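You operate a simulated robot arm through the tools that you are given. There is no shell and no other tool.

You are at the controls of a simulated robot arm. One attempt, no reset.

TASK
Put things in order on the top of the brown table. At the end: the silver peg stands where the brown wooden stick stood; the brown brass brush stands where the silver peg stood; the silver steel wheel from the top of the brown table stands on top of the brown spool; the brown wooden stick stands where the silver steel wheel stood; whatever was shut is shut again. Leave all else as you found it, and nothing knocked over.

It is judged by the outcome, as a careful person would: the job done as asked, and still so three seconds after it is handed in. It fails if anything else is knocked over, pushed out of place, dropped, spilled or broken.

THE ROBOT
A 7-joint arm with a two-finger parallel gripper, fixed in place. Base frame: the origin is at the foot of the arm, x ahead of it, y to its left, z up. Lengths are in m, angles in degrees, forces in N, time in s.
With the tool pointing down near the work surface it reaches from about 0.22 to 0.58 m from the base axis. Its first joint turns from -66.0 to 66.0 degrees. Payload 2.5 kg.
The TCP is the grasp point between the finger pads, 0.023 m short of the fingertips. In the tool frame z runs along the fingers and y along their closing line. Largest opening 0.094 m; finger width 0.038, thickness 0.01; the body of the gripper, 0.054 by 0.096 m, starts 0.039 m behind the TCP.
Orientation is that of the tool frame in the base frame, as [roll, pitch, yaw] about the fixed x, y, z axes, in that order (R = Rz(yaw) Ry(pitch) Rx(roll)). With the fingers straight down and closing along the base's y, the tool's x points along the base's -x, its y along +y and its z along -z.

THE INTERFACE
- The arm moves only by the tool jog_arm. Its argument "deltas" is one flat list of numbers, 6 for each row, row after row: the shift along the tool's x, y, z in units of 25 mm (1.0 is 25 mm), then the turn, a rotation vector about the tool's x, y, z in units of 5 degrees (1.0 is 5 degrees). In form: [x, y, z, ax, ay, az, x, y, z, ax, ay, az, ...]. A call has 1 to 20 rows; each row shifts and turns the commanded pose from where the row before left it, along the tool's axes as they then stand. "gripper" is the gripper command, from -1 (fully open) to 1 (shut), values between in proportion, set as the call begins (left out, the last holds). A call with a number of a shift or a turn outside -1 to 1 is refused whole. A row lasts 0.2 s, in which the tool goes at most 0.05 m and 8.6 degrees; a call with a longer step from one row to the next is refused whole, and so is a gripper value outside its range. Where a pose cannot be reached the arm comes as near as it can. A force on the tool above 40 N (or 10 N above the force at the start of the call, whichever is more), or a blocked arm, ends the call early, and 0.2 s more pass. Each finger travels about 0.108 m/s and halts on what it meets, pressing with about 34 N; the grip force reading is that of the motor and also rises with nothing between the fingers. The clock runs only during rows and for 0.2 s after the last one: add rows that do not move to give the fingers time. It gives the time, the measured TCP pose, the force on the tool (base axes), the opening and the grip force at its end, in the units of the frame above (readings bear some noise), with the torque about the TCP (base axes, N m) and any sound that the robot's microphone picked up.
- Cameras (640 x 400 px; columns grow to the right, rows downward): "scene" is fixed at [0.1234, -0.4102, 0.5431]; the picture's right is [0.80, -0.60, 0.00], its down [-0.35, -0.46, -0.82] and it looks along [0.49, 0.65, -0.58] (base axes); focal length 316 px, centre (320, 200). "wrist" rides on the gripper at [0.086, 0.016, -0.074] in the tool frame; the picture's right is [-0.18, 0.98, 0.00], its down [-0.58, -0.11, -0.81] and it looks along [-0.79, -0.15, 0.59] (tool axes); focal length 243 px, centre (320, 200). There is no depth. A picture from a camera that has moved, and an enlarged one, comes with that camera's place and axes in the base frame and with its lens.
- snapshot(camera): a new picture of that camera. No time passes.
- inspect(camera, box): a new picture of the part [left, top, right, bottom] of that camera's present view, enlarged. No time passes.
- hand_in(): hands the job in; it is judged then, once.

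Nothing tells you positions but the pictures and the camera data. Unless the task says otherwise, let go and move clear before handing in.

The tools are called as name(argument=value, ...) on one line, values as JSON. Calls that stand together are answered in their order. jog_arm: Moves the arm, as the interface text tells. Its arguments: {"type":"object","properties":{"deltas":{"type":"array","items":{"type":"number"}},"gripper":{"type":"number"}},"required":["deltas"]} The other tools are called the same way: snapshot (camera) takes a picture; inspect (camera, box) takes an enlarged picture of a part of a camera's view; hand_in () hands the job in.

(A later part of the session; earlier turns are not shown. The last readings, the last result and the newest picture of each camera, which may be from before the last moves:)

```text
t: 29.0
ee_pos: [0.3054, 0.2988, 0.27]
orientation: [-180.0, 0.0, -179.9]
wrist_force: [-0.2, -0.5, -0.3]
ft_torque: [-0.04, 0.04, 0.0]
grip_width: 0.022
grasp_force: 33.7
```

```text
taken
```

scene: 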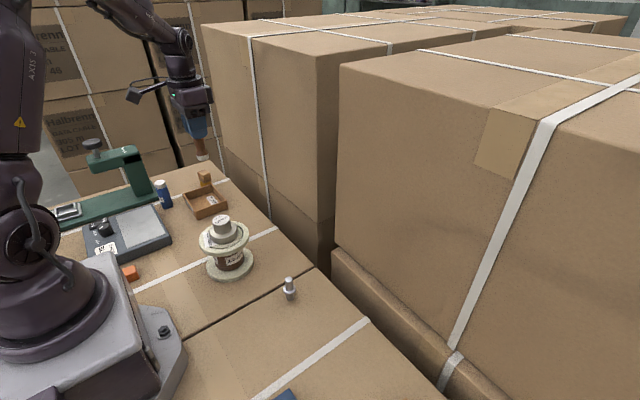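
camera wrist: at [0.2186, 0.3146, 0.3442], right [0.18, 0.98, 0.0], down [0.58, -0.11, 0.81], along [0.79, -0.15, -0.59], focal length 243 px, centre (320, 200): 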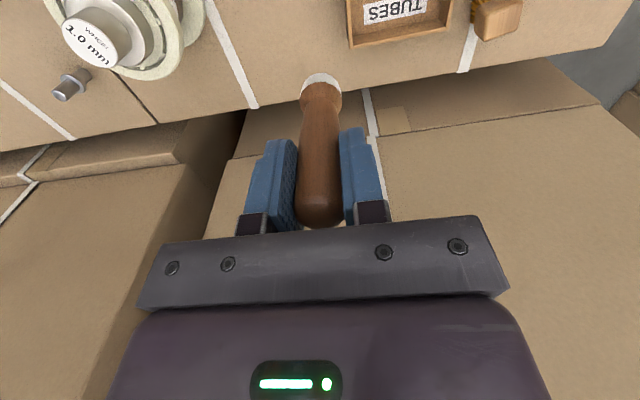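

The stick is held upright. I'll carry it across to above the wheel's old spot at (0.343, -0.178).

jog_arm(deltas=[-0.079, -0.952, 0, 0, 0, 0, -0.079, -0.952, 0, 0, 0, 0, -0.079, -0.952, 0, 0, 0, 0, -0.079, -0.952, 0, 0, 0, 0, -0.079, -0.952, 0, 0, 0, 0, -0.079, -0.952, 0, 0, 0, 0, -0.079, -0.952, 0, 0, 0, 0, -0.079, -0.952, 0, 0, 0, 0, -0.079, -0.952, 0, 0, 0, 0, -0.079, -0.952, 0, 0, 0, 0, -0.079, -0.952, 0, 0, 0, 0, -0.079, -0.952, 0, 0, 0, 0, -0.079, -0.952, 0, 0, 0, 0, -0.079, -0.952, 0, 0, 0, 0, -0.079, -0.952, 0, 0, 0, 0, -0.079, -0.952, 0, 0, 0, 0, -0.079, -0.952, 0, 0, 0, 0, -0.079, -0.952, 0, 0, 0, 0, -0.079, -0.952, 0, 0, 0, 0, -0.079, -0.952, 0, 0, 0, 0], gripper=1)

snapshot(camera="wrist")

snapshot(camera="scene")

```text
t: 33.2
ee_pos: [0.3431, -0.177, 0.2672]
orientation: [180.0, 0.0, -180.0]
wrist_force: [0.7, -0.1, 0.1]
ft_torque: [0.03, 0.0, -0.02]
grip_width: 0.0223
grasp_force: 34.3
```

```text
taken
camera wrist: at [0.2563, -0.1604, 0.3429], right [0.18, 0.98, 0.0], down [0.58, -0.11, 0.81], along [0.79, -0.15, -0.59], focal length 243 px, centre (320, 200)
```

wrist: 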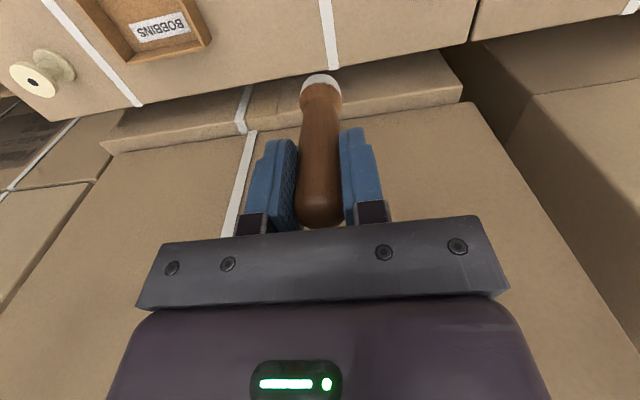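

```text
taken
```

scene: 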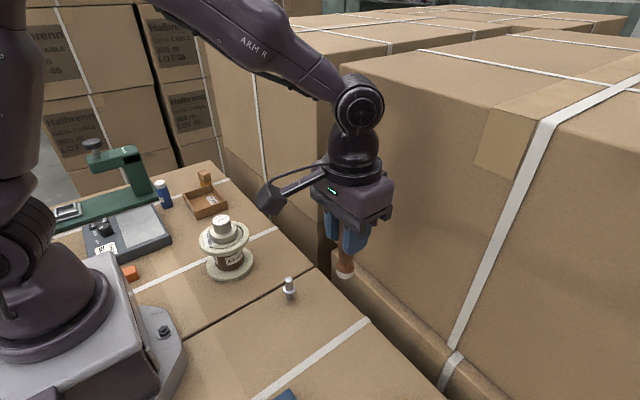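

I'm over the spot and lowering to about 1 cm above the table.

jog_arm(deltas=[0, 0, 1, 0, 0, 0, 0, 0, 1, 0, 0, 0, 0, 0, 1, 0, 0, 0, 0, 0, 1, 0, 0, 0, 0, 0, 1, 0, 0, 0, 0, 0, 1, 0, 0, 0, 0, 0, 0.7, 0, 0, 0, 0, 0, 0.2, 0, 0, 0, 0, 0, 0, 0, 0, 0], gripper=1)

snapshot(camera="wrist")

inspect(camera="scene", box=[270, 250, 410, 370])

```text
t: 35.2
ee_pos: [0.3435, -0.1773, 0.0965]
orientation: [-180.0, 0.0, -179.9]
wrist_force: [1.1, 0.3, -0.3]
ft_torque: [-0.01, 0.01, -0.01]
grip_width: 0.0224
grasp_force: 33.9
```

```text
taken
camera wrist: at [0.2574, -0.1599, 0.1714], right [0.18, 0.98, 0.0], down [0.58, -0.11, 0.81], along [0.79, -0.15, -0.59], focal length 243 px, centre (320, 200)
```

wrist: 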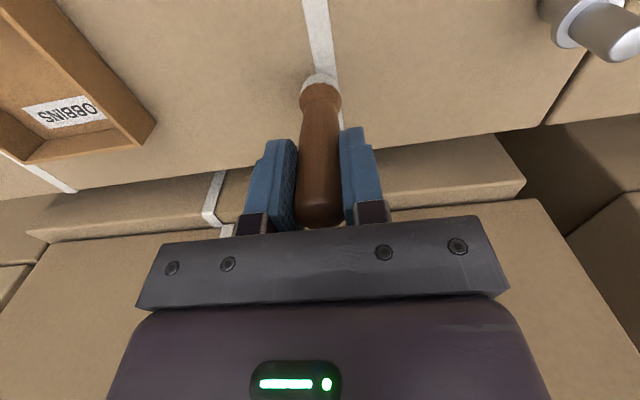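

```text
3.33 times, centred on (340, 310) of scene
camera zoom: at [0.1234, -0.4102, 0.5431], right [0.8, -0.6, 0.0], down [-0.35, -0.46, -0.82], along [0.49, 0.65, -0.58], focal length 1053 px, centre (253, -167)
```

zoom: 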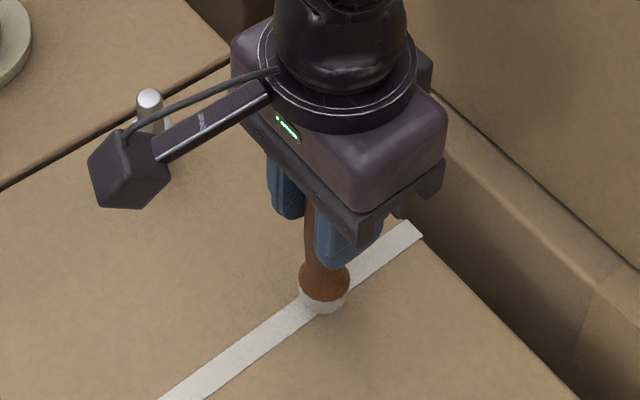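

jog_arm(deltas=[0, 0, 0.2, 0, 0, 0, 0, 0, 0.2, 0, 0, 0, 0, 0, 0, 0, 0, 0], gripper=1)

```text
t: 36.0
ee_pos: [0.344, -0.1771, 0.0861]
orientation: [-179.9, 0.0, 180.0]
wrist_force: [0.0, -0.8, 0.0]
ft_torque: [-0.01, 0.04, 0.0]
grip_width: 0.0224
grasp_force: 34.5
```

jog_arm(deltas=[0, 0, 0.06, 0, 0, 0, 0, 0, 0, 0, 0, 0], gripper=1)

```text
t: 36.6
ee_pos: [0.3443, -0.1772, 0.0833]
orientation: [180.0, 0.0, -179.9]
wrist_force: [0.5, 0.8, -0.3]
ft_torque: [-0.02, 0.0, 0.0]
grip_width: 0.0222
grasp_force: 34.1
```

jog_arm(deltas=[0, 0, 0.04, 0, 0, 0, 0, 0, 0, 0, 0, 0], gripper=1)

inspect(camera="scene", box=[310, 300, 374, 360])

```text
t: 37.2
ee_pos: [0.3445, -0.1776, 0.0841]
orientation: [-179.9, 0.0, 180.0]
wrist_force: [0.9, 0.3, -0.2]
ft_torque: [0.01, -0.02, 0.01]
grip_width: 0.022
grasp_force: 34.3
```

```text
6.67 times, centred on (342, 330) of scene
camera zoom: at [0.1234, -0.4102, 0.5431], right [0.8, -0.6, 0.0], down [-0.35, -0.46, -0.82], along [0.49, 0.65, -0.58], focal length 2106 px, centre (173, -667)
```

zoom: 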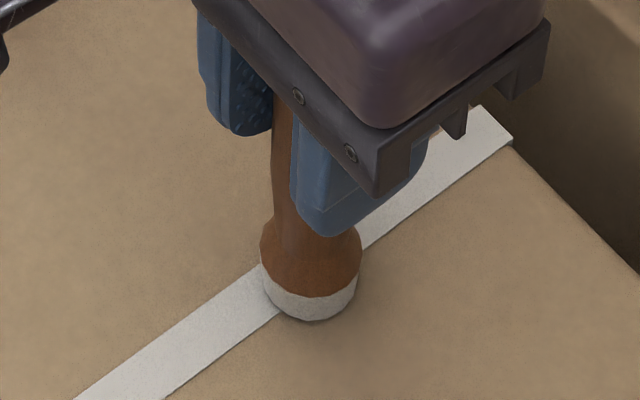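

jog_arm(deltas=[0, 0, 0.03, 0, 0, 0, 0, 0, 0, 0, 0, 0], gripper=1)

```text
t: 37.8
ee_pos: [0.3454, -0.1772, 0.0833]
orientation: [180.0, 0.0, 180.0]
wrist_force: [-0.1, 0.6, -0.2]
ft_torque: [-0.02, -0.03, 0.0]
grip_width: 0.022
grasp_force: 34.3
```

jog_arm(deltas=[0, 0, 0.03, 0, 0, 0, 0, 0, 0, 0, 0, 0], gripper=1)

```text
t: 38.4
ee_pos: [0.3438, -0.1768, 0.0817]
orientation: [-179.9, 0.0, -180.0]
wrist_force: [-1.5, 0.1, 3.3]
ft_torque: [0.03, 0.09, 0.03]
grip_width: 0.0222
grasp_force: 33.8
```

The stick has touched down (about 3 N). I'll release it.

jog_arm(deltas=[0, 0, 0, 0, 0, 0, 0, 0, 0, 0, 0, 0, 0, 0, 0, 0, 0, 0], gripper=-0.3)

snapshot(camera="wrist")

inspect(camera="scene", box=[270, 250, 410, 370])

```text
t: 39.2
ee_pos: [0.3439, -0.1762, 0.0805]
orientation: [-180.0, 0.0, -179.9]
wrist_force: [0.3, 0.6, -0.1]
ft_torque: [0.02, 0.0, -0.01]
grip_width: 0.0609
grasp_force: 0.0
```

```text
taken
camera wrist: at [0.2577, -0.1593, 0.1569], right [0.18, 0.98, 0.0], down [0.58, -0.11, 0.81], along [0.79, -0.15, -0.59], focal length 243 px, centre (320, 200)
```

wrist: 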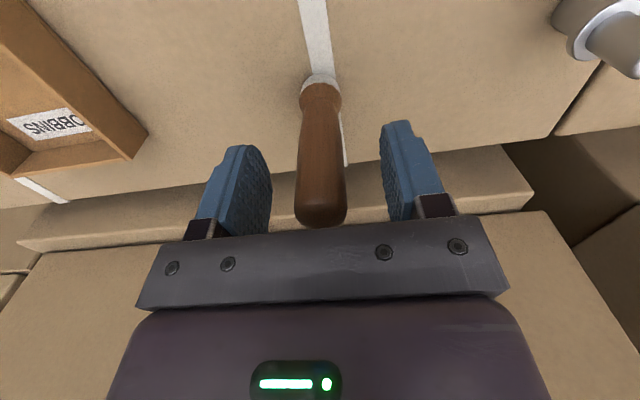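

```text
3.33 times, centred on (340, 310) of scene
camera zoom: at [0.1234, -0.4102, 0.5431], right [0.8, -0.6, 0.0], down [-0.35, -0.46, -0.82], along [0.49, 0.65, -0.58], focal length 1053 px, centre (253, -167)
```

zoom: 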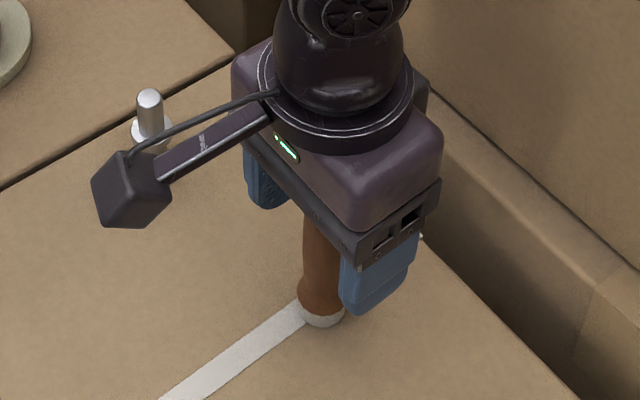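

The stick stands upright on the wheel's old spot. I'll rise straight up, then go above the peg.

jog_arm(deltas=[0, 0, -0.5, 0, 0, 0, 0, 0, -1, 0, 0, 0, 0, 0, -1, 0, 0, 0, 0, 0, -1, 0, 0, 0, 0, 0, -1, 0, 0, 0, 0, 0, 0, 0, 0, 0], gripper=-0.3)

jog_arm(deltas=[0.13, 0.93, 0, 0, 0, 0, 0.13, 0.93, 0, 0, 0, 0, 0.13, 0.93, 0, 0, 0, 0, 0.13, 0.93, 0, 0, 0, 0, 0.13, 0.93, 0, 0, 0, 0, 0.13, 0.93, 0, 0, 0, 0, 0, 0, 0, 0, 0, 0], gripper=-0.3)

snapshot(camera="wrist")

inspect(camera="wrist", box=[240, 0, 400, 120])

snapshot(camera="scene")

```text
t: 40.6
ee_pos: [0.3441, -0.1759, 0.1946]
orientation: [-180.0, 0.0, -180.0]
wrist_force: [0.3, 0.1, -0.2]
ft_torque: [-0.01, -0.01, 0.0]
grip_width: 0.061
grasp_force: 0.1
```

```text
t: 42.2
ee_pos: [0.3273, -0.0375, 0.1952]
orientation: [180.0, 0.0, -179.8]
wrist_force: [-0.1, 0.0, 0.3]
ft_torque: [0.02, -0.01, 0.03]
grip_width: 0.061
grasp_force: 0.1
```

```text
taken
camera wrist: at [0.2393, -0.0197, 0.2697], right [0.18, 0.98, 0.0], down [0.58, -0.11, 0.81], along [0.79, -0.15, -0.59], focal length 243 px, centre (320, 200)
```

wrist: 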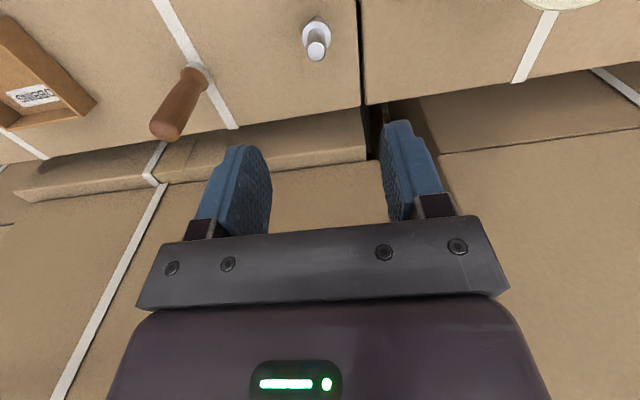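

```text
3.33 times, centred on (320, 60) of wrist
camera zoom: at [0.2393, -0.0197, 0.2697], right [0.18, 0.98, 0.0], down [0.58, -0.11, 0.81], along [0.79, -0.15, -0.59], focal length 809 px, centre (320, 667)
```

zoom: 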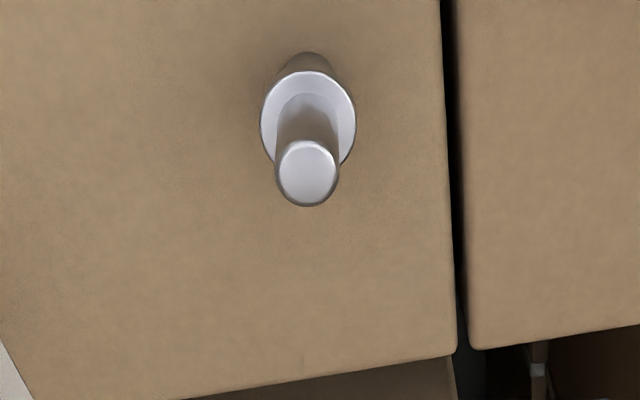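

```text
taken
```

scene: 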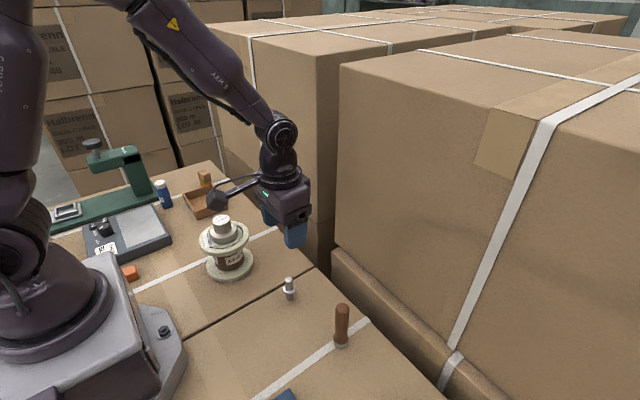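

The stick stands well on its spot. I'll take a closer look at the peg's flange height to set the grip height.

inspect(camera="scene", box=[265, 265, 313, 310])

inspect(camera="scene", box=[300, 290, 380, 360])

```text
8.89 times, centred on (289, 288) of scene
camera zoom: at [0.1234, -0.4102, 0.5431], right [0.8, -0.6, 0.0], down [-0.35, -0.46, -0.82], along [0.49, 0.65, -0.58], focal length 2808 px, centre (596, -578)
```

zoom: 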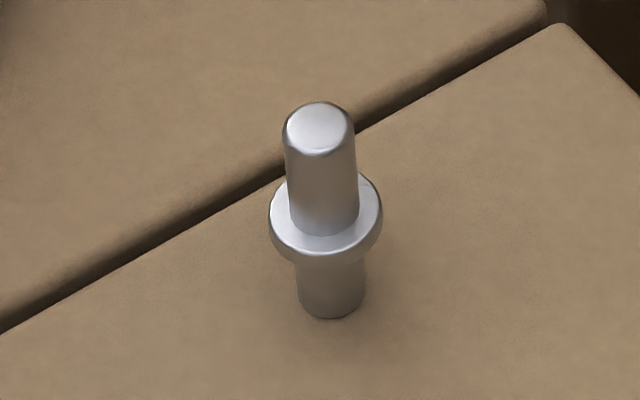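

```text
5.71 times, centred on (340, 325) of scene
camera zoom: at [0.1234, -0.4102, 0.5431], right [0.8, -0.6, 0.0], down [-0.35, -0.46, -0.82], along [0.49, 0.65, -0.58], focal length 1805 px, centre (206, -514)
```

zoom: 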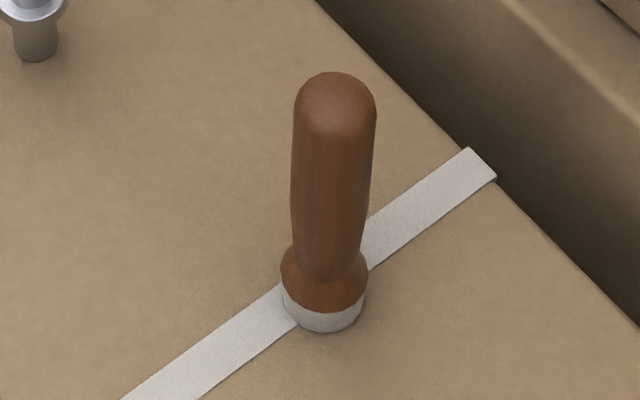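

The peg is about 57 mm tall with its flange top near z 0.03, so I'll grip the upper shaft with fingertips just above the flange. I'm correcting 3 mm in y and descending most of the way.

jog_arm(deltas=[0.04, -0.12, 0.8, 0, 0, 0, 0, 0, 0.8, 0, 0, 0, 0, 0, 0.8, 0, 0, 0, 0, 0, 0.8, 0, 0, 0, 0, 0, 0.8, 0, 0, 0, 0, 0, 0, 0, 0, 0], gripper=-0.2)

snapshot(camera="wrist")

inspect(camera="scene", box=[240, 230, 340, 320])

```text
t: 43.6
ee_pos: [0.3237, -0.0399, 0.0941]
orientation: [180.0, 0.0, 180.0]
wrist_force: [0.6, 0.2, 0.5]
ft_torque: [-0.02, -0.02, 0.01]
grip_width: 0.0565
grasp_force: 0.0
```

```text
taken
camera wrist: at [0.2368, -0.0225, 0.1692], right [0.18, 0.98, 0.0], down [0.58, -0.11, 0.81], along [0.79, -0.15, -0.59], focal length 243 px, centre (320, 200)
```

wrist: 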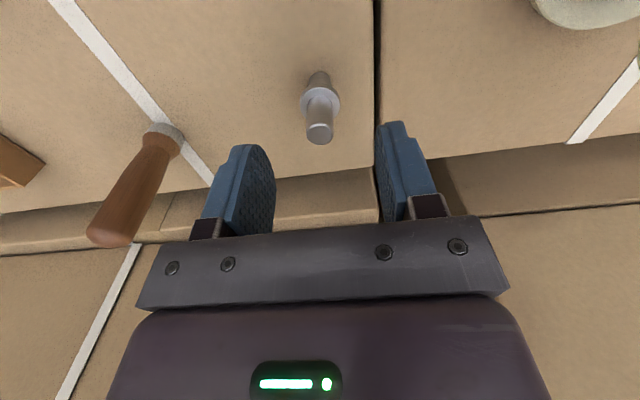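

```text
4.44 times, centred on (290, 275) of scene
camera zoom: at [0.1234, -0.4102, 0.5431], right [0.8, -0.6, 0.0], down [-0.35, -0.46, -0.82], along [0.49, 0.65, -0.58], focal length 1404 px, centre (453, -133)
```

zoom: 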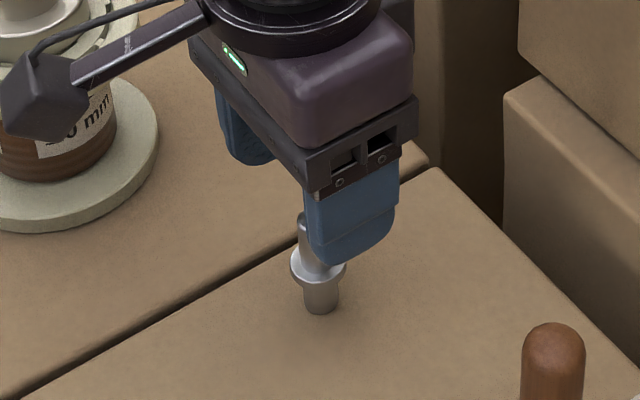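

jog_arm(deltas=[0, 0, 0.8, 0, 0, 0, 0, 0, 0.78, 0, 0, 0, 0, 0, 0, 0, 0, 0], gripper=-0.2)

snapshot(camera="wrist")

inspect(camera="scene", box=[240, 230, 340, 320])

```text
t: 44.4
ee_pos: [0.3241, -0.0399, 0.0538]
orientation: [179.9, 0.0, -180.0]
wrist_force: [0.3, 0.5, -0.2]
ft_torque: [0.01, -0.02, 0.0]
grip_width: 0.0564
grasp_force: 0.0
```

```text
taken
camera wrist: at [0.2369, -0.0228, 0.1299], right [0.18, 0.98, 0.0], down [0.58, -0.11, 0.81], along [0.79, -0.15, -0.59], focal length 243 px, centre (320, 200)
```

wrist: 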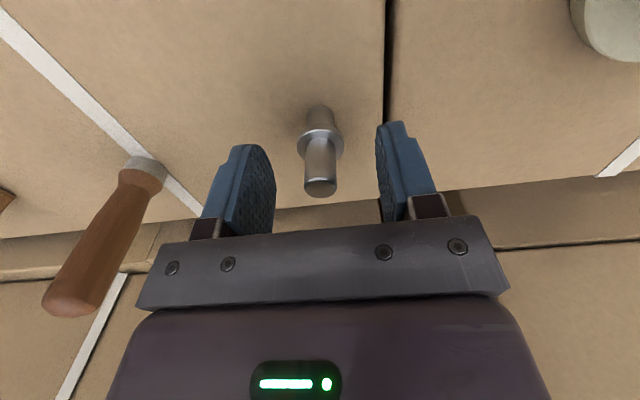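

```text
4.44 times, centred on (290, 275) of scene
camera zoom: at [0.1234, -0.4102, 0.5431], right [0.8, -0.6, 0.0], down [-0.35, -0.46, -0.82], along [0.49, 0.65, -0.58], focal length 1404 px, centre (453, -133)
```

zoom: 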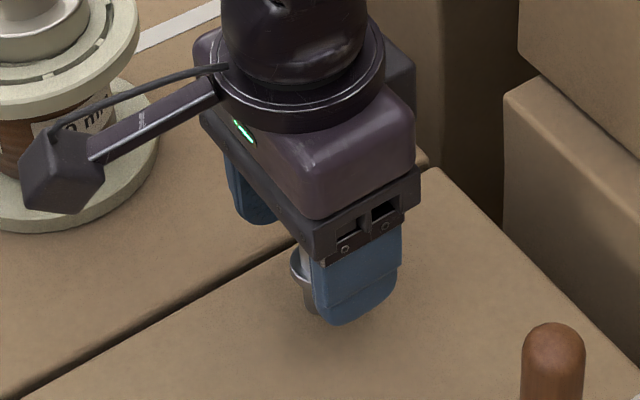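

The peg is centred and the fingertips are just above the flange. I'll close.

jog_arm(deltas=[0, 0, 0, 0, 0, 0, 0, 0, 0, 0, 0, 0, 0, 0, 0, 0, 0, 0, 0, 0, 0, 0, 0, 0], gripper=1)

snapshot(camera="wrist")

```text
t: 45.4
ee_pos: [0.3237, -0.0392, 0.0552]
orientation: [-180.0, -0.1, 179.9]
wrist_force: [0.1, -0.6, -0.5]
ft_torque: [0.0, 0.01, 0.02]
grip_width: 0.0143
grasp_force: 33.5
```

```text
taken
camera wrist: at [0.2369, -0.0227, 0.1301], right [0.18, 0.98, 0.0], down [0.58, -0.11, 0.81], along [0.79, -0.15, -0.59], focal length 243 px, centre (320, 200)
```

wrist: 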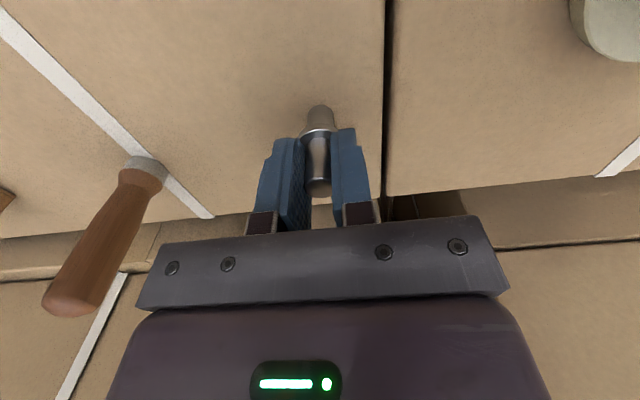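

I have the peg. I'll lift it straight up.

jog_arm(deltas=[0, 0, -0.4, 0, 0, 0, 0, 0, -1, 0, 0, 0, 0, 0, -1, 0, 0, 0, 0, 0, -1, 0, 0, 0, 0, 0, -1, 0, 0, 0, 0, 0, -1, 0, 0, 0, 0, 0, -1, 0, 0, 0, 0, 0, -0.8, 0, 0, 0, 0, 0, 0, 0, 0, 0], gripper=1)

snapshot(camera="wrist")

```text
t: 47.4
ee_pos: [0.3229, -0.041, 0.2354]
orientation: [-180.0, 0.0, 180.0]
wrist_force: [0.2, 0.7, -0.5]
ft_torque: [0.0, 0.03, 0.0]
grip_width: 0.0149
grasp_force: 33.9
```

```text
taken
camera wrist: at [0.2364, -0.0233, 0.3101], right [0.18, 0.98, 0.0], down [0.58, -0.11, 0.81], along [0.79, -0.15, -0.59], focal length 243 px, centre (320, 200)
```

wrist: 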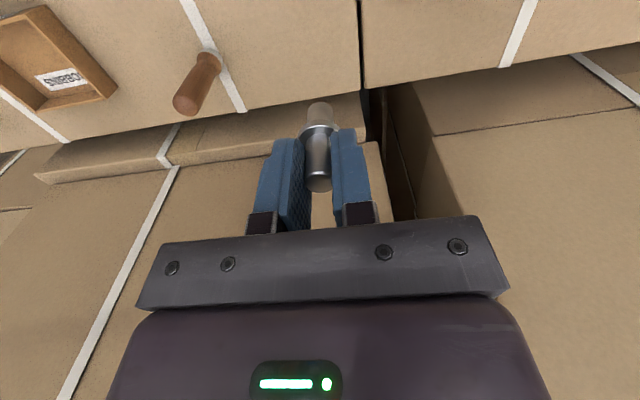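

The peg may have shifted slightly in the grip, so I'll look closely before moving on.

inspect(camera="wrist", box=[240, 80, 400, 220])

inspect(camera="scene", box=[230, 130, 350, 260])

```text
2.86 times, centred on (320, 150) of wrist
camera zoom: at [0.2364, -0.0233, 0.3101], right [0.18, 0.98, 0.0], down [0.58, -0.11, 0.81], along [0.79, -0.15, -0.59], focal length 693 px, centre (320, 343)
```

zoom: 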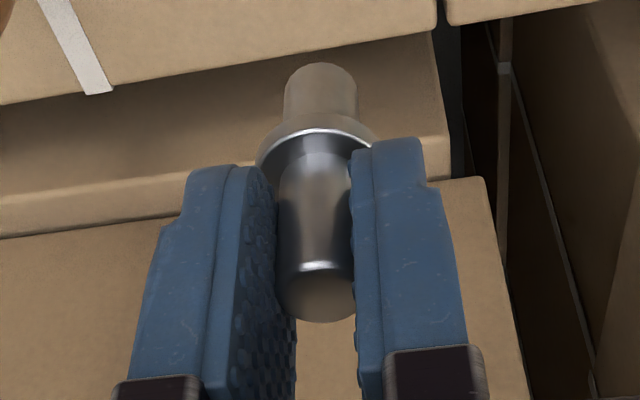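

```text
3.08 times, centred on (290, 195) of scene
camera zoom: at [0.1234, -0.4102, 0.5431], right [0.8, -0.6, 0.0], down [-0.35, -0.46, -0.82], along [0.49, 0.65, -0.58], focal length 972 px, centre (412, 215)
```

zoom: 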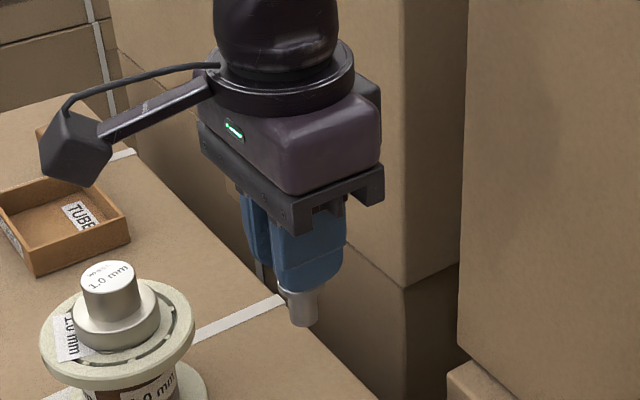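

jog_arm(deltas=[0, 0, 0, 0, 0, 0, 0, 0, 0, 0, 0, 0, 0, 0, 0, 0, 0, 0, 0, 0, 0, 0, 0, 0, 0, 0, 0, 0, 0, 0], gripper=1)

inspect(camera="wrist", box=[240, 80, 400, 220])

```text
t: 48.6
ee_pos: [0.3224, -0.0398, 0.2351]
orientation: [-179.9, 0.0, 180.0]
wrist_force: [0.6, 0.4, -0.3]
ft_torque: [-0.02, 0.0, 0.0]
grip_width: 0.0147
grasp_force: 34.4
```

```text
2.86 times, centred on (320, 150) of wrist
camera zoom: at [0.2364, -0.0234, 0.3097], right [0.18, 0.98, 0.0], down [0.58, -0.11, 0.81], along [0.79, -0.15, -0.59], focal length 693 px, centre (320, 343)
```

zoom: 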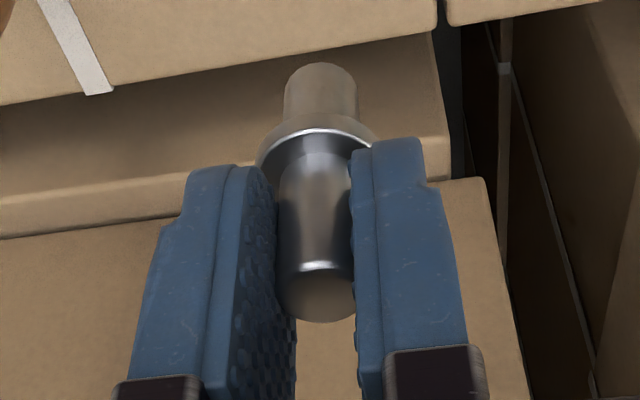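

The peg slid down about 3 mm in the grip during the lift, but it is now steady and upright. I'll carry it more gently to above the stick's old spot.

jog_arm(deltas=[0.046, 0.3, 0, 0, 0, 0, 0.046, 0.6, 0, 0, 0, 0, 0.046, 0.86, 0, 0, 0, 0, 0.046, 0.86, 0, 0, 0, 0, 0.046, 0.86, 0, 0, 0, 0, 0.046, 0.86, 0, 0, 0, 0, 0.046, 0.86, 0, 0, 0, 0, 0.046, 0.86, 0, 0, 0, 0, 0.046, 0.86, 0, 0, 0, 0, 0.046, 0.86, 0, 0, 0, 0, 0.046, 0.86, 0, 0, 0, 0, 0.046, 0.86, 0, 0, 0, 0, 0.046, 0.86, 0, 0, 0, 0, 0.046, 0.86, 0, 0, 0, 0, 0.046, 0.86, 0, 0, 0, 0, 0.046, 0.86, 0, 0, 0, 0, 0.046, 0.5, 0, 0, 0, 0, 0.046, 0.16, 0, 0, 0, 0, 0, 0, 0, 0, 0, 0], gripper=1)

snapshot(camera="wrist")

inspect(camera="wrist", box=[240, 80, 400, 220])

snapshot(camera="scene")

```text
t: 52.6
ee_pos: [0.3041, 0.3021, 0.2358]
orientation: [179.9, -0.1, -180.0]
wrist_force: [0.2, 0.3, -1.5]
ft_torque: [0.01, -0.02, -0.01]
grip_width: 0.0151
grasp_force: 34.4
```

```text
taken
camera wrist: at [0.2175, 0.3175, 0.3107], right [0.18, 0.98, 0.0], down [0.58, -0.11, 0.81], along [0.79, -0.15, -0.59], focal length 243 px, centre (320, 200)
```

wrist: 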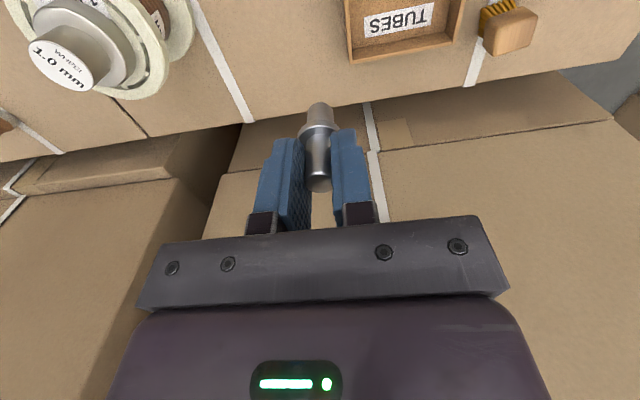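

```text
2.86 times, centred on (320, 150) of wrist
camera zoom: at [0.2175, 0.3175, 0.3107], right [0.18, 0.98, 0.0], down [0.58, -0.11, 0.81], along [0.79, -0.15, -0.59], focal length 693 px, centre (320, 343)
```

zoom: 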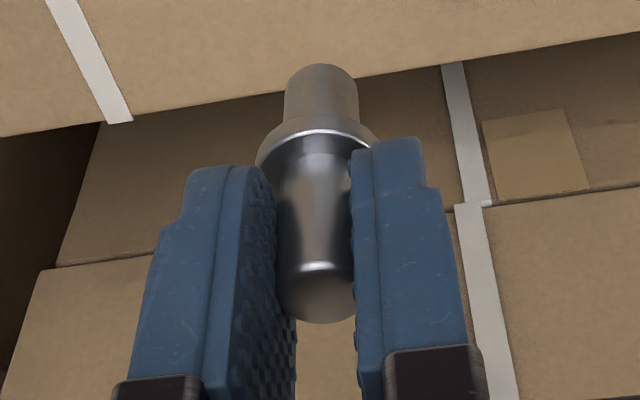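

```text
taken
```

scene: 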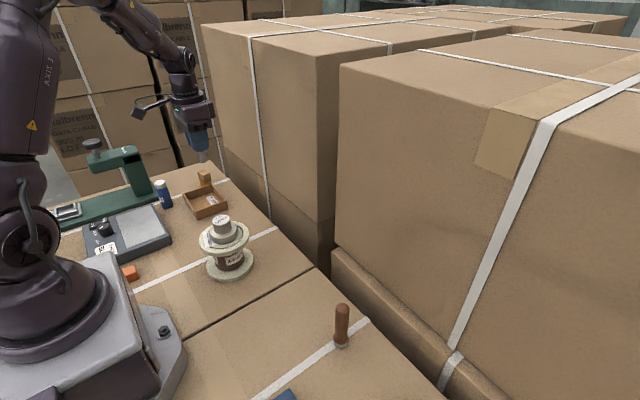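

The peg is steady and over the stick's spot. I'll lower it to about 1 cm above the table.

jog_arm(deltas=[0.05, -0.05, 0.3, 0, 0, 0, 0, 0, 0.6, 0, 0, 0, 0, 0, 0.8, 0, 0, 0, 0, 0, 0.9, 0, 0, 0, 0, 0, 0.9, 0, 0, 0, 0, 0, 0.9, 0, 0, 0, 0, 0, 0.9, 0, 0, 0, 0, 0, 0.7, 0, 0, 0, 0, 0, 0.4, 0, 0, 0, 0, 0, 0.2, 0, 0, 0, 0, 0, 0, 0, 0, 0], gripper=1)

snapshot(camera="wrist")

inspect(camera="scene", box=[150, 140, 270, 240])

```text
t: 55.0
ee_pos: [0.3015, 0.2984, 0.068]
orientation: [180.0, 0.0, -179.8]
wrist_force: [0.1, -0.2, -0.1]
ft_torque: [-0.01, 0.0, -0.01]
grip_width: 0.0148
grasp_force: 33.9
```

```text
taken
camera wrist: at [0.2158, 0.3163, 0.1441], right [0.18, 0.98, 0.0], down [0.58, -0.11, 0.81], along [0.79, -0.15, -0.59], focal length 243 px, centre (320, 200)
```

wrist: 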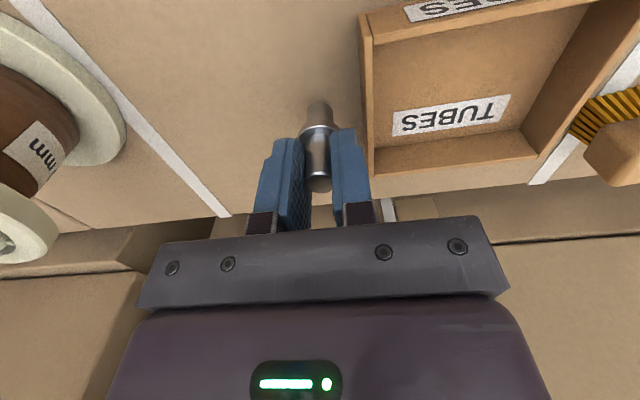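

```text
4.00 times, centred on (210, 190) of scene
camera zoom: at [0.1234, -0.4102, 0.5431], right [0.8, -0.6, 0.0], down [-0.35, -0.46, -0.82], along [0.49, 0.65, -0.58], focal length 1264 px, centre (760, 240)
```

zoom: 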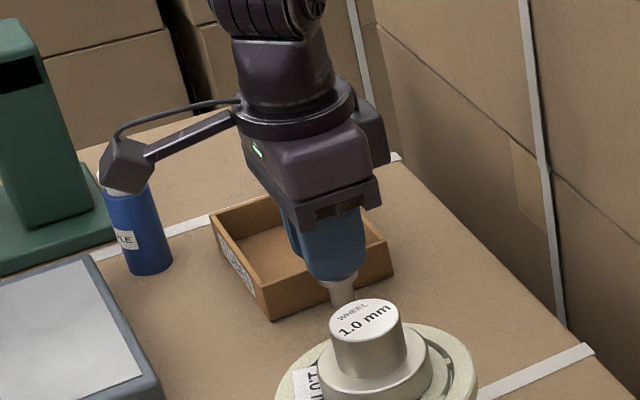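

jog_arm(deltas=[0, 0, 0.2, 0, 0, 0, 0, 0, 0.14, 0, 0, 0, 0, 0, 0, 0, 0, 0], gripper=1)

jog_arm(deltas=[0, 0, 0.04, 0, 0, 0, 0, 0, 0, 0, 0, 0], gripper=1)

```text
t: 55.8
ee_pos: [0.3039, 0.2994, 0.0609]
orientation: [180.0, 0.0, 180.0]
wrist_force: [-0.4, -0.9, 0.3]
ft_torque: [0.0, -0.02, -0.01]
grip_width: 0.0147
grasp_force: 34.2
```

```text
t: 56.4
ee_pos: [0.3027, 0.2986, 0.0604]
orientation: [179.9, 0.0, -180.0]
wrist_force: [0.2, 0.1, 0.4]
ft_torque: [0.04, 0.01, 0.07]
grip_width: 0.0149
grasp_force: 34.2
```

jog_arm(deltas=[0, 0, 0.04, 0, 0, 0, 0, 0, 0, 0, 0, 0], gripper=1)

inspect(camera="wrist", box=[240, 80, 400, 220])

```text
t: 57.0
ee_pos: [0.3037, 0.299, 0.0588]
orientation: [180.0, 0.0, 180.0]
wrist_force: [-0.4, -0.8, -1.0]
ft_torque: [0.0, 0.01, 0.01]
grip_width: 0.0147
grasp_force: 33.5
```

```text
2.86 times, centred on (320, 150) of wrist
camera zoom: at [0.2161, 0.3164, 0.1341], right [0.18, 0.98, 0.0], down [0.58, -0.11, 0.81], along [0.79, -0.15, -0.59], focal length 693 px, centre (320, 343)
```

zoom: 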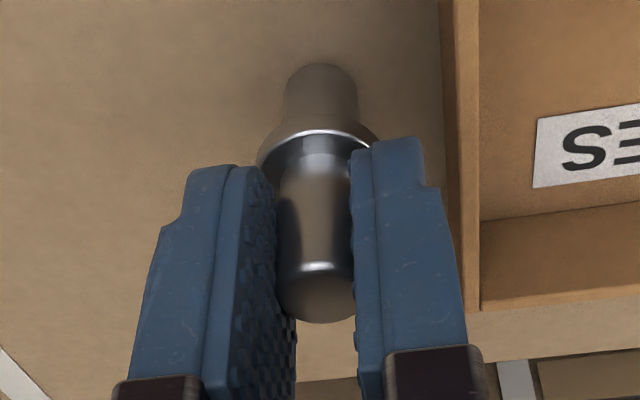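

jog_arm(deltas=[0, 0, 0.04, 0, 0, 0, 0, 0, 0, 0, 0, 0], gripper=1)

```text
t: 57.6
ee_pos: [0.3036, 0.2988, 0.0579]
orientation: [180.0, 0.0, -179.9]
wrist_force: [-1.0, -1.1, 3.7]
ft_torque: [-0.04, 0.0, -0.01]
grip_width: 0.0147
grasp_force: 34.1
```

Contact at about 3.7 N. I'll open just a little, to stay clear of the tray wall.

jog_arm(deltas=[0, 0, 0, 0, 0, 0, 0, 0, 0, 0, 0, 0, 0, 0, 0, 0, 0, 0], gripper=0.45)

inspect(camera="wrist", box=[240, 80, 400, 220])

```text
t: 58.4
ee_pos: [0.3029, 0.299, 0.0582]
orientation: [180.0, 0.0, 180.0]
wrist_force: [-0.6, 0.2, 0.6]
ft_torque: [-0.01, 0.02, 0.02]
grip_width: 0.0261
grasp_force: 0.0
```

```text
2.86 times, centred on (320, 150) of wrist
camera zoom: at [0.2159, 0.3162, 0.1332], right [0.18, 0.98, 0.0], down [0.58, -0.11, 0.81], along [0.79, -0.15, -0.59], focal length 693 px, centre (320, 343)
```

zoom: 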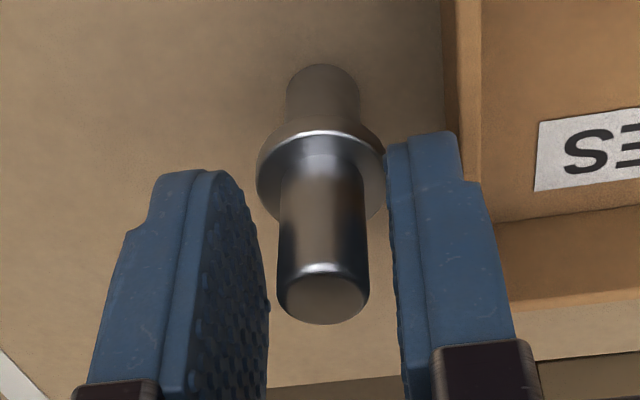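

The peg stands free. I'll rise straight up.

jog_arm(deltas=[0, 0, -0.4, 0, 0, 0, 0, 0, -0.8, 0, 0, 0, 0, 0, -1, 0, 0, 0, 0, 0, -1, 0, 0, 0, 0, 0, -1, 0, 0, 0, 0, 0, -1, 0, 0, 0, 0, 0, 0, 0, 0, 0], gripper=0.45)

snapshot(camera="wrist")

inspect(camera="scene", box=[150, 140, 270, 240])

```text
t: 60.0
ee_pos: [0.3026, 0.2992, 0.1894]
orientation: [180.0, 0.0, -180.0]
wrist_force: [0.0, 0.3, 1.0]
ft_torque: [-0.03, 0.01, 0.03]
grip_width: 0.0259
grasp_force: 0.1
```

```text
taken
camera wrist: at [0.2161, 0.3166, 0.2645], right [0.18, 0.98, 0.0], down [0.58, -0.11, 0.81], along [0.79, -0.15, -0.59], focal length 243 px, centre (320, 200)
```

wrist: 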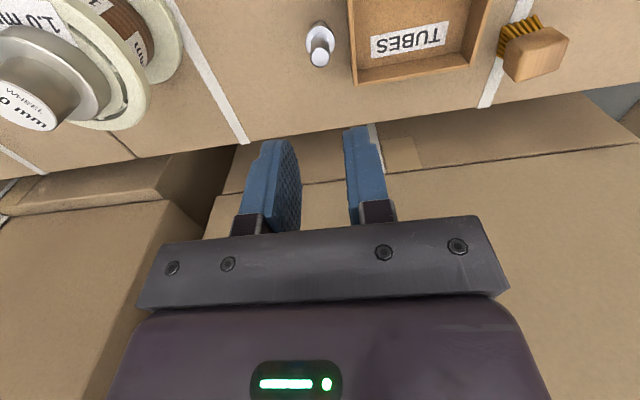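

```text
4.00 times, centred on (210, 190) of scene
camera zoom: at [0.1234, -0.4102, 0.5431], right [0.8, -0.6, 0.0], down [-0.35, -0.46, -0.82], along [0.49, 0.65, -0.58], focal length 1264 px, centre (760, 240)
```

zoom: 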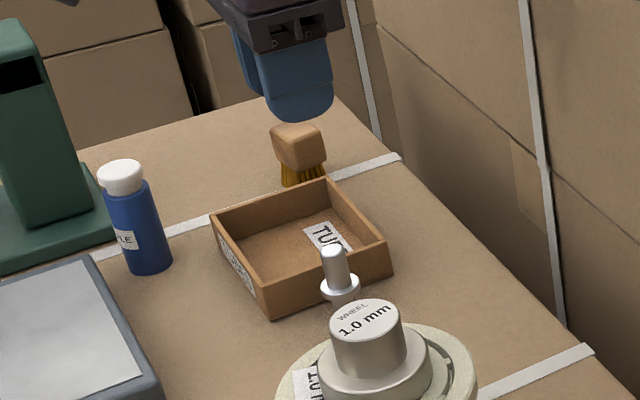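

The peg stands on the stick's old spot and the tray is undisturbed. Last item is the brush, so I'll measure it more closely from here.

inspect(camera="wrist", box=[460, 0, 600, 110])

inspect(camera="scene", box=[190, 160, 230, 200])

```text
3.64 times, centred on (530, 55) of wrist
camera zoom: at [0.2161, 0.3166, 0.2645], right [0.18, 0.98, 0.0], down [0.58, -0.11, 0.81], along [0.79, -0.15, -0.59], focal length 882 px, centre (-444, 727)
```

zoom: 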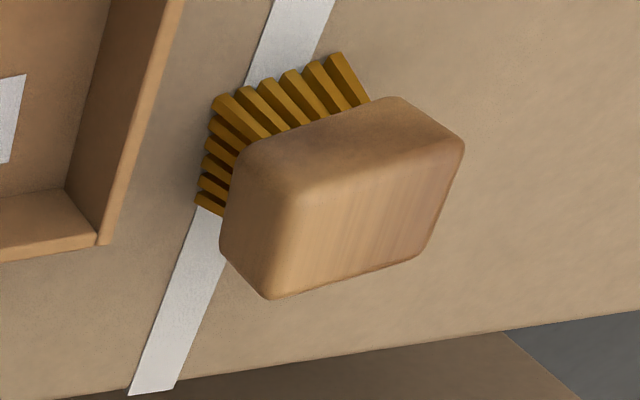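

```text
10.00 times, centred on (210, 180) of scene
camera zoom: at [0.1234, -0.4102, 0.5431], right [0.8, -0.6, 0.0], down [-0.35, -0.46, -0.82], along [0.49, 0.65, -0.58], focal length 3159 px, centre (1420, 400)
```

zoom: 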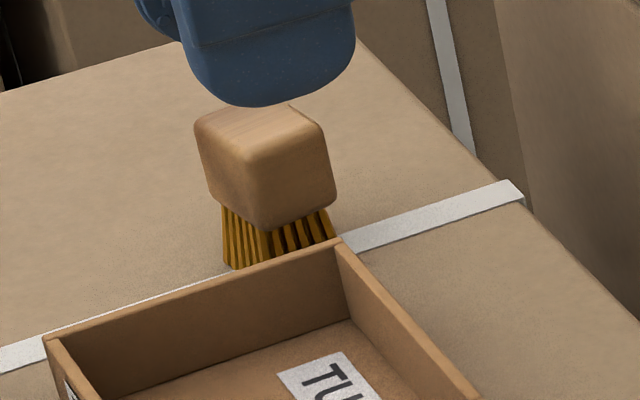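

The brush centre is about (0.344, 0.483), turned roughly 11° counter-clockwise, with a wooden block about 30 mm wide from z 0.022 to 0.05. I'll move above it, match its angle, and check the reach before descending.

jog_arm(deltas=[-0.205, 0.9, 0, 0, 0, 0, -0.205, 0.9, 0, 0, 0, 0, -0.205, 0.9, 0, 0, 0, 0, -0.205, 0.9, 0, 0, 0, 0, -0.205, 0.9, 0, 0, 0, 0, -0.205, 0.9, 0, 0, 0, 0, -0.205, 0.9, 0, 0, 0, 0, -0.205, 0.9, 0, 0, 0, 0, 0, 0, 0, 0, 0, -0.733, 0, 0, 0, 0, 0, -0.733, 0, 0, 0, 0, 0, -0.733, 0, 0, 0, 0, 0, 0], gripper=-0.1)

snapshot(camera="wrist")

snapshot(camera="scene")

```text
t: 62.6
ee_pos: [0.3443, 0.4785, 0.1879]
orientation: [179.9, 0.0, -168.9]
wrist_force: [-0.5, -0.1, 0.1]
ft_torque: [0.01, 0.04, 0.03]
grip_width: 0.052
grasp_force: 0.0
```

```text
taken
camera wrist: at [0.2556, 0.4789, 0.2631], right [-0.01, 1.0, 0.0], down [0.59, 0.01, 0.81], along [0.81, 0.01, -0.59], focal length 243 px, centre (320, 200)
```

wrist: 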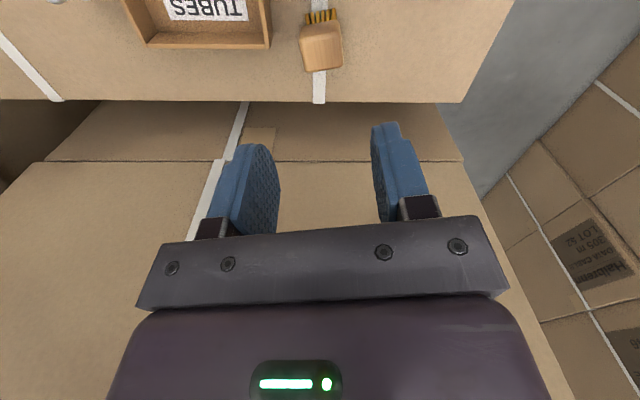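

```text
taken
```

scene: 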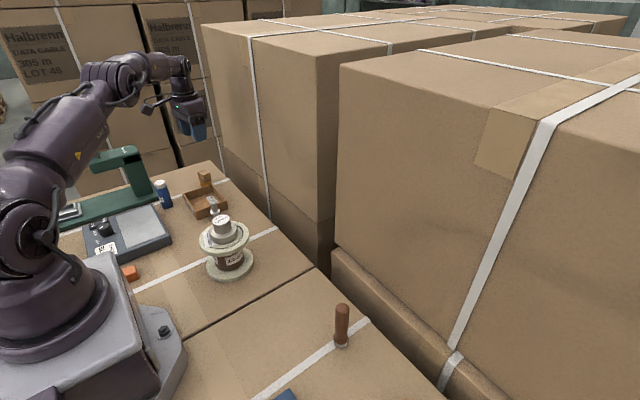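

inspect(camera="wrist", box=[240, 0, 400, 110])

```text
3.64 times, centred on (320, 55) of wrist
camera zoom: at [0.2556, 0.4789, 0.2631], right [-0.01, 1.0, 0.0], down [0.59, 0.01, 0.81], along [0.81, 0.01, -0.59], focal length 882 px, centre (320, 727)
```

zoom: 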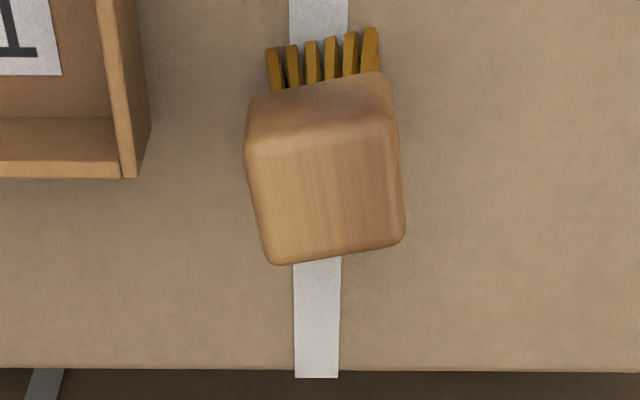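

Aligned with the brush's angle; there's about a 2 mm correction to make. I'll narrow the opening slightly to keep clear of the tray and descend to check once more.

jog_arm(deltas=[-0.09, 0.07, 0.6, 0, 0, 0, 0, 0, 1, 0, 0, 0, 0, 0, 1, 0, 0, 0, 0, 0, 0.9, 0, 0, 0, 0, 0, 0, 0, 0, 0], gripper=0.02)

snapshot(camera="wrist")

inspect(camera="wrist", box=[220, 40, 420, 180])

inspect(camera="scene", box=[150, 110, 270, 220])

```text
t: 63.8
ee_pos: [0.3463, 0.4824, 0.1003]
orientation: [-179.9, 0.0, -168.8]
wrist_force: [0.5, 0.3, -0.5]
ft_torque: [0.0, 0.0, 0.04]
grip_width: 0.0461
grasp_force: 0.0
```

```text
taken
camera wrist: at [0.2577, 0.4817, 0.175], right [-0.01, 1.0, 0.0], down [0.59, 0.0, 0.81], along [0.81, 0.01, -0.59], focal length 243 px, centre (320, 200)
```

wrist: 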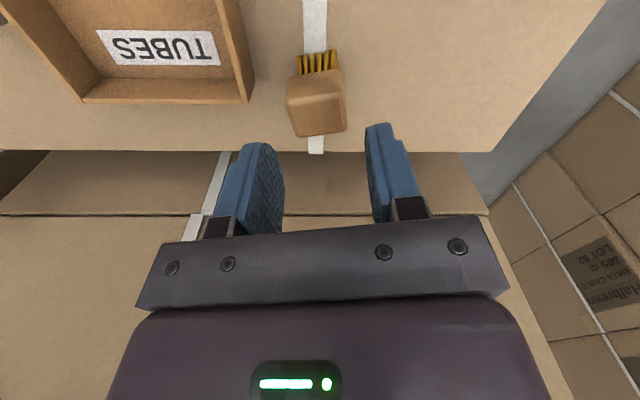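

```text
2.86 times, centred on (320, 110) of wrist
camera zoom: at [0.2577, 0.4817, 0.175], right [-0.01, 1.0, 0.0], down [0.59, 0.0, 0.81], along [0.81, 0.01, -0.59], focal length 693 px, centre (320, 457)
```

zoom: 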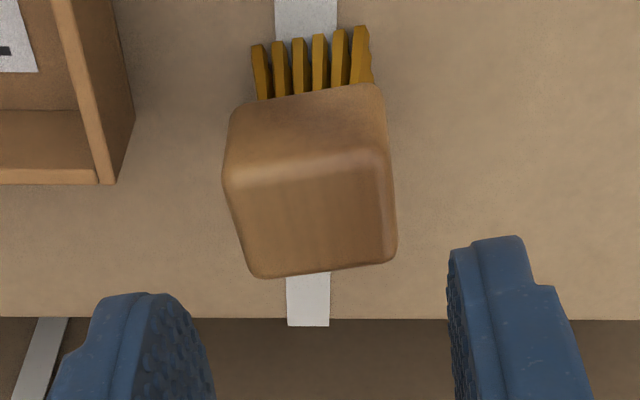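

```text
3.64 times, centred on (210, 165) of scene
camera zoom: at [0.1234, -0.4102, 0.5431], right [0.8, -0.6, 0.0], down [-0.35, -0.46, -0.82], along [0.49, 0.65, -0.58], focal length 1149 px, centre (720, 327)
```

zoom: 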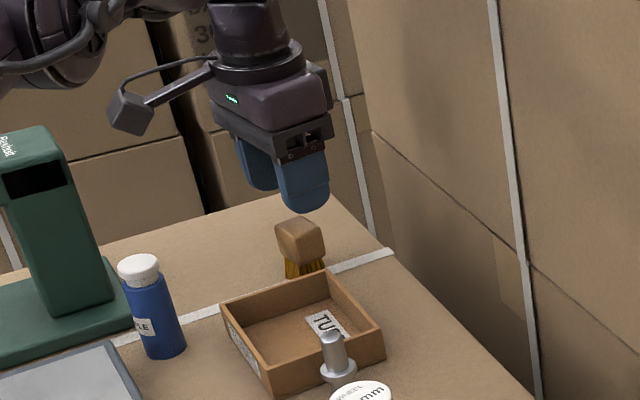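

Well centred and aligned. I'll descend to grip height.

jog_arm(deltas=[0, 0, 0.8, 0, 0, 0, 0, 0, 0.8, 0, 0, 0, 0, 0, 0.64, 0, 0, 0, 0, 0, 0, 0, 0, 0], gripper=0.02)

snapshot(camera="wrist")

inspect(camera="scene", box=[160, 130, 250, 220])

```text
t: 64.8
ee_pos: [0.3446, 0.4791, 0.0437]
orientation: [180.0, 0.0, -169.0]
wrist_force: [-1.2, -0.1, -0.5]
ft_torque: [-0.02, -0.03, -0.01]
grip_width: 0.0463
grasp_force: 0.1
```

```text
taken
camera wrist: at [0.2565, 0.4809, 0.1192], right [-0.01, 1.0, 0.0], down [0.59, 0.0, 0.81], along [0.81, 0.01, -0.59], focal length 243 px, centre (320, 200)
```

wrist: 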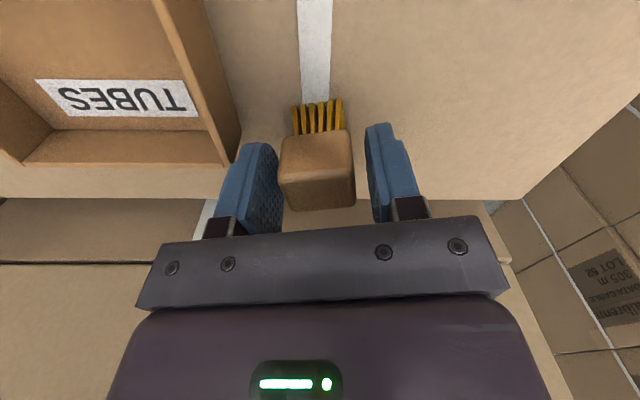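

```text
4.44 times, centred on (205, 175) of scene
camera zoom: at [0.1234, -0.4102, 0.5431], right [0.8, -0.6, 0.0], down [-0.35, -0.46, -0.82], along [0.49, 0.65, -0.58], focal length 1404 px, centre (831, 311)
```

zoom: 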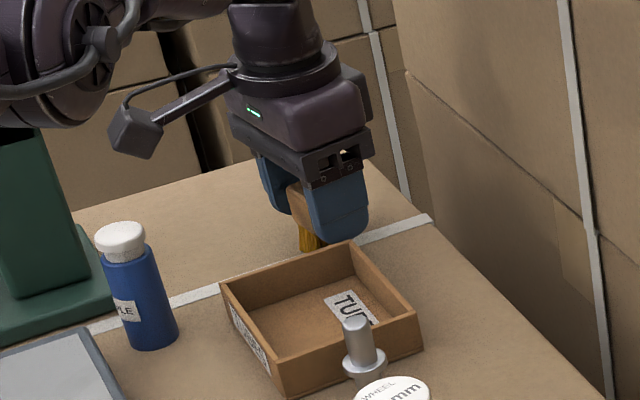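

inspect(camera="wrist", box=[220, 90, 420, 230])

```text
2.86 times, centred on (320, 160) of wrist
camera zoom: at [0.2565, 0.4809, 0.1192], right [-0.01, 1.0, 0.0], down [0.59, 0.0, 0.81], along [0.81, 0.01, -0.59], focal length 693 px, centre (320, 314)
```

zoom: 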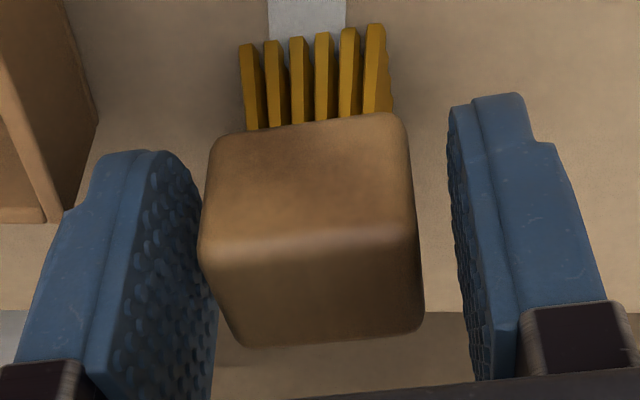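

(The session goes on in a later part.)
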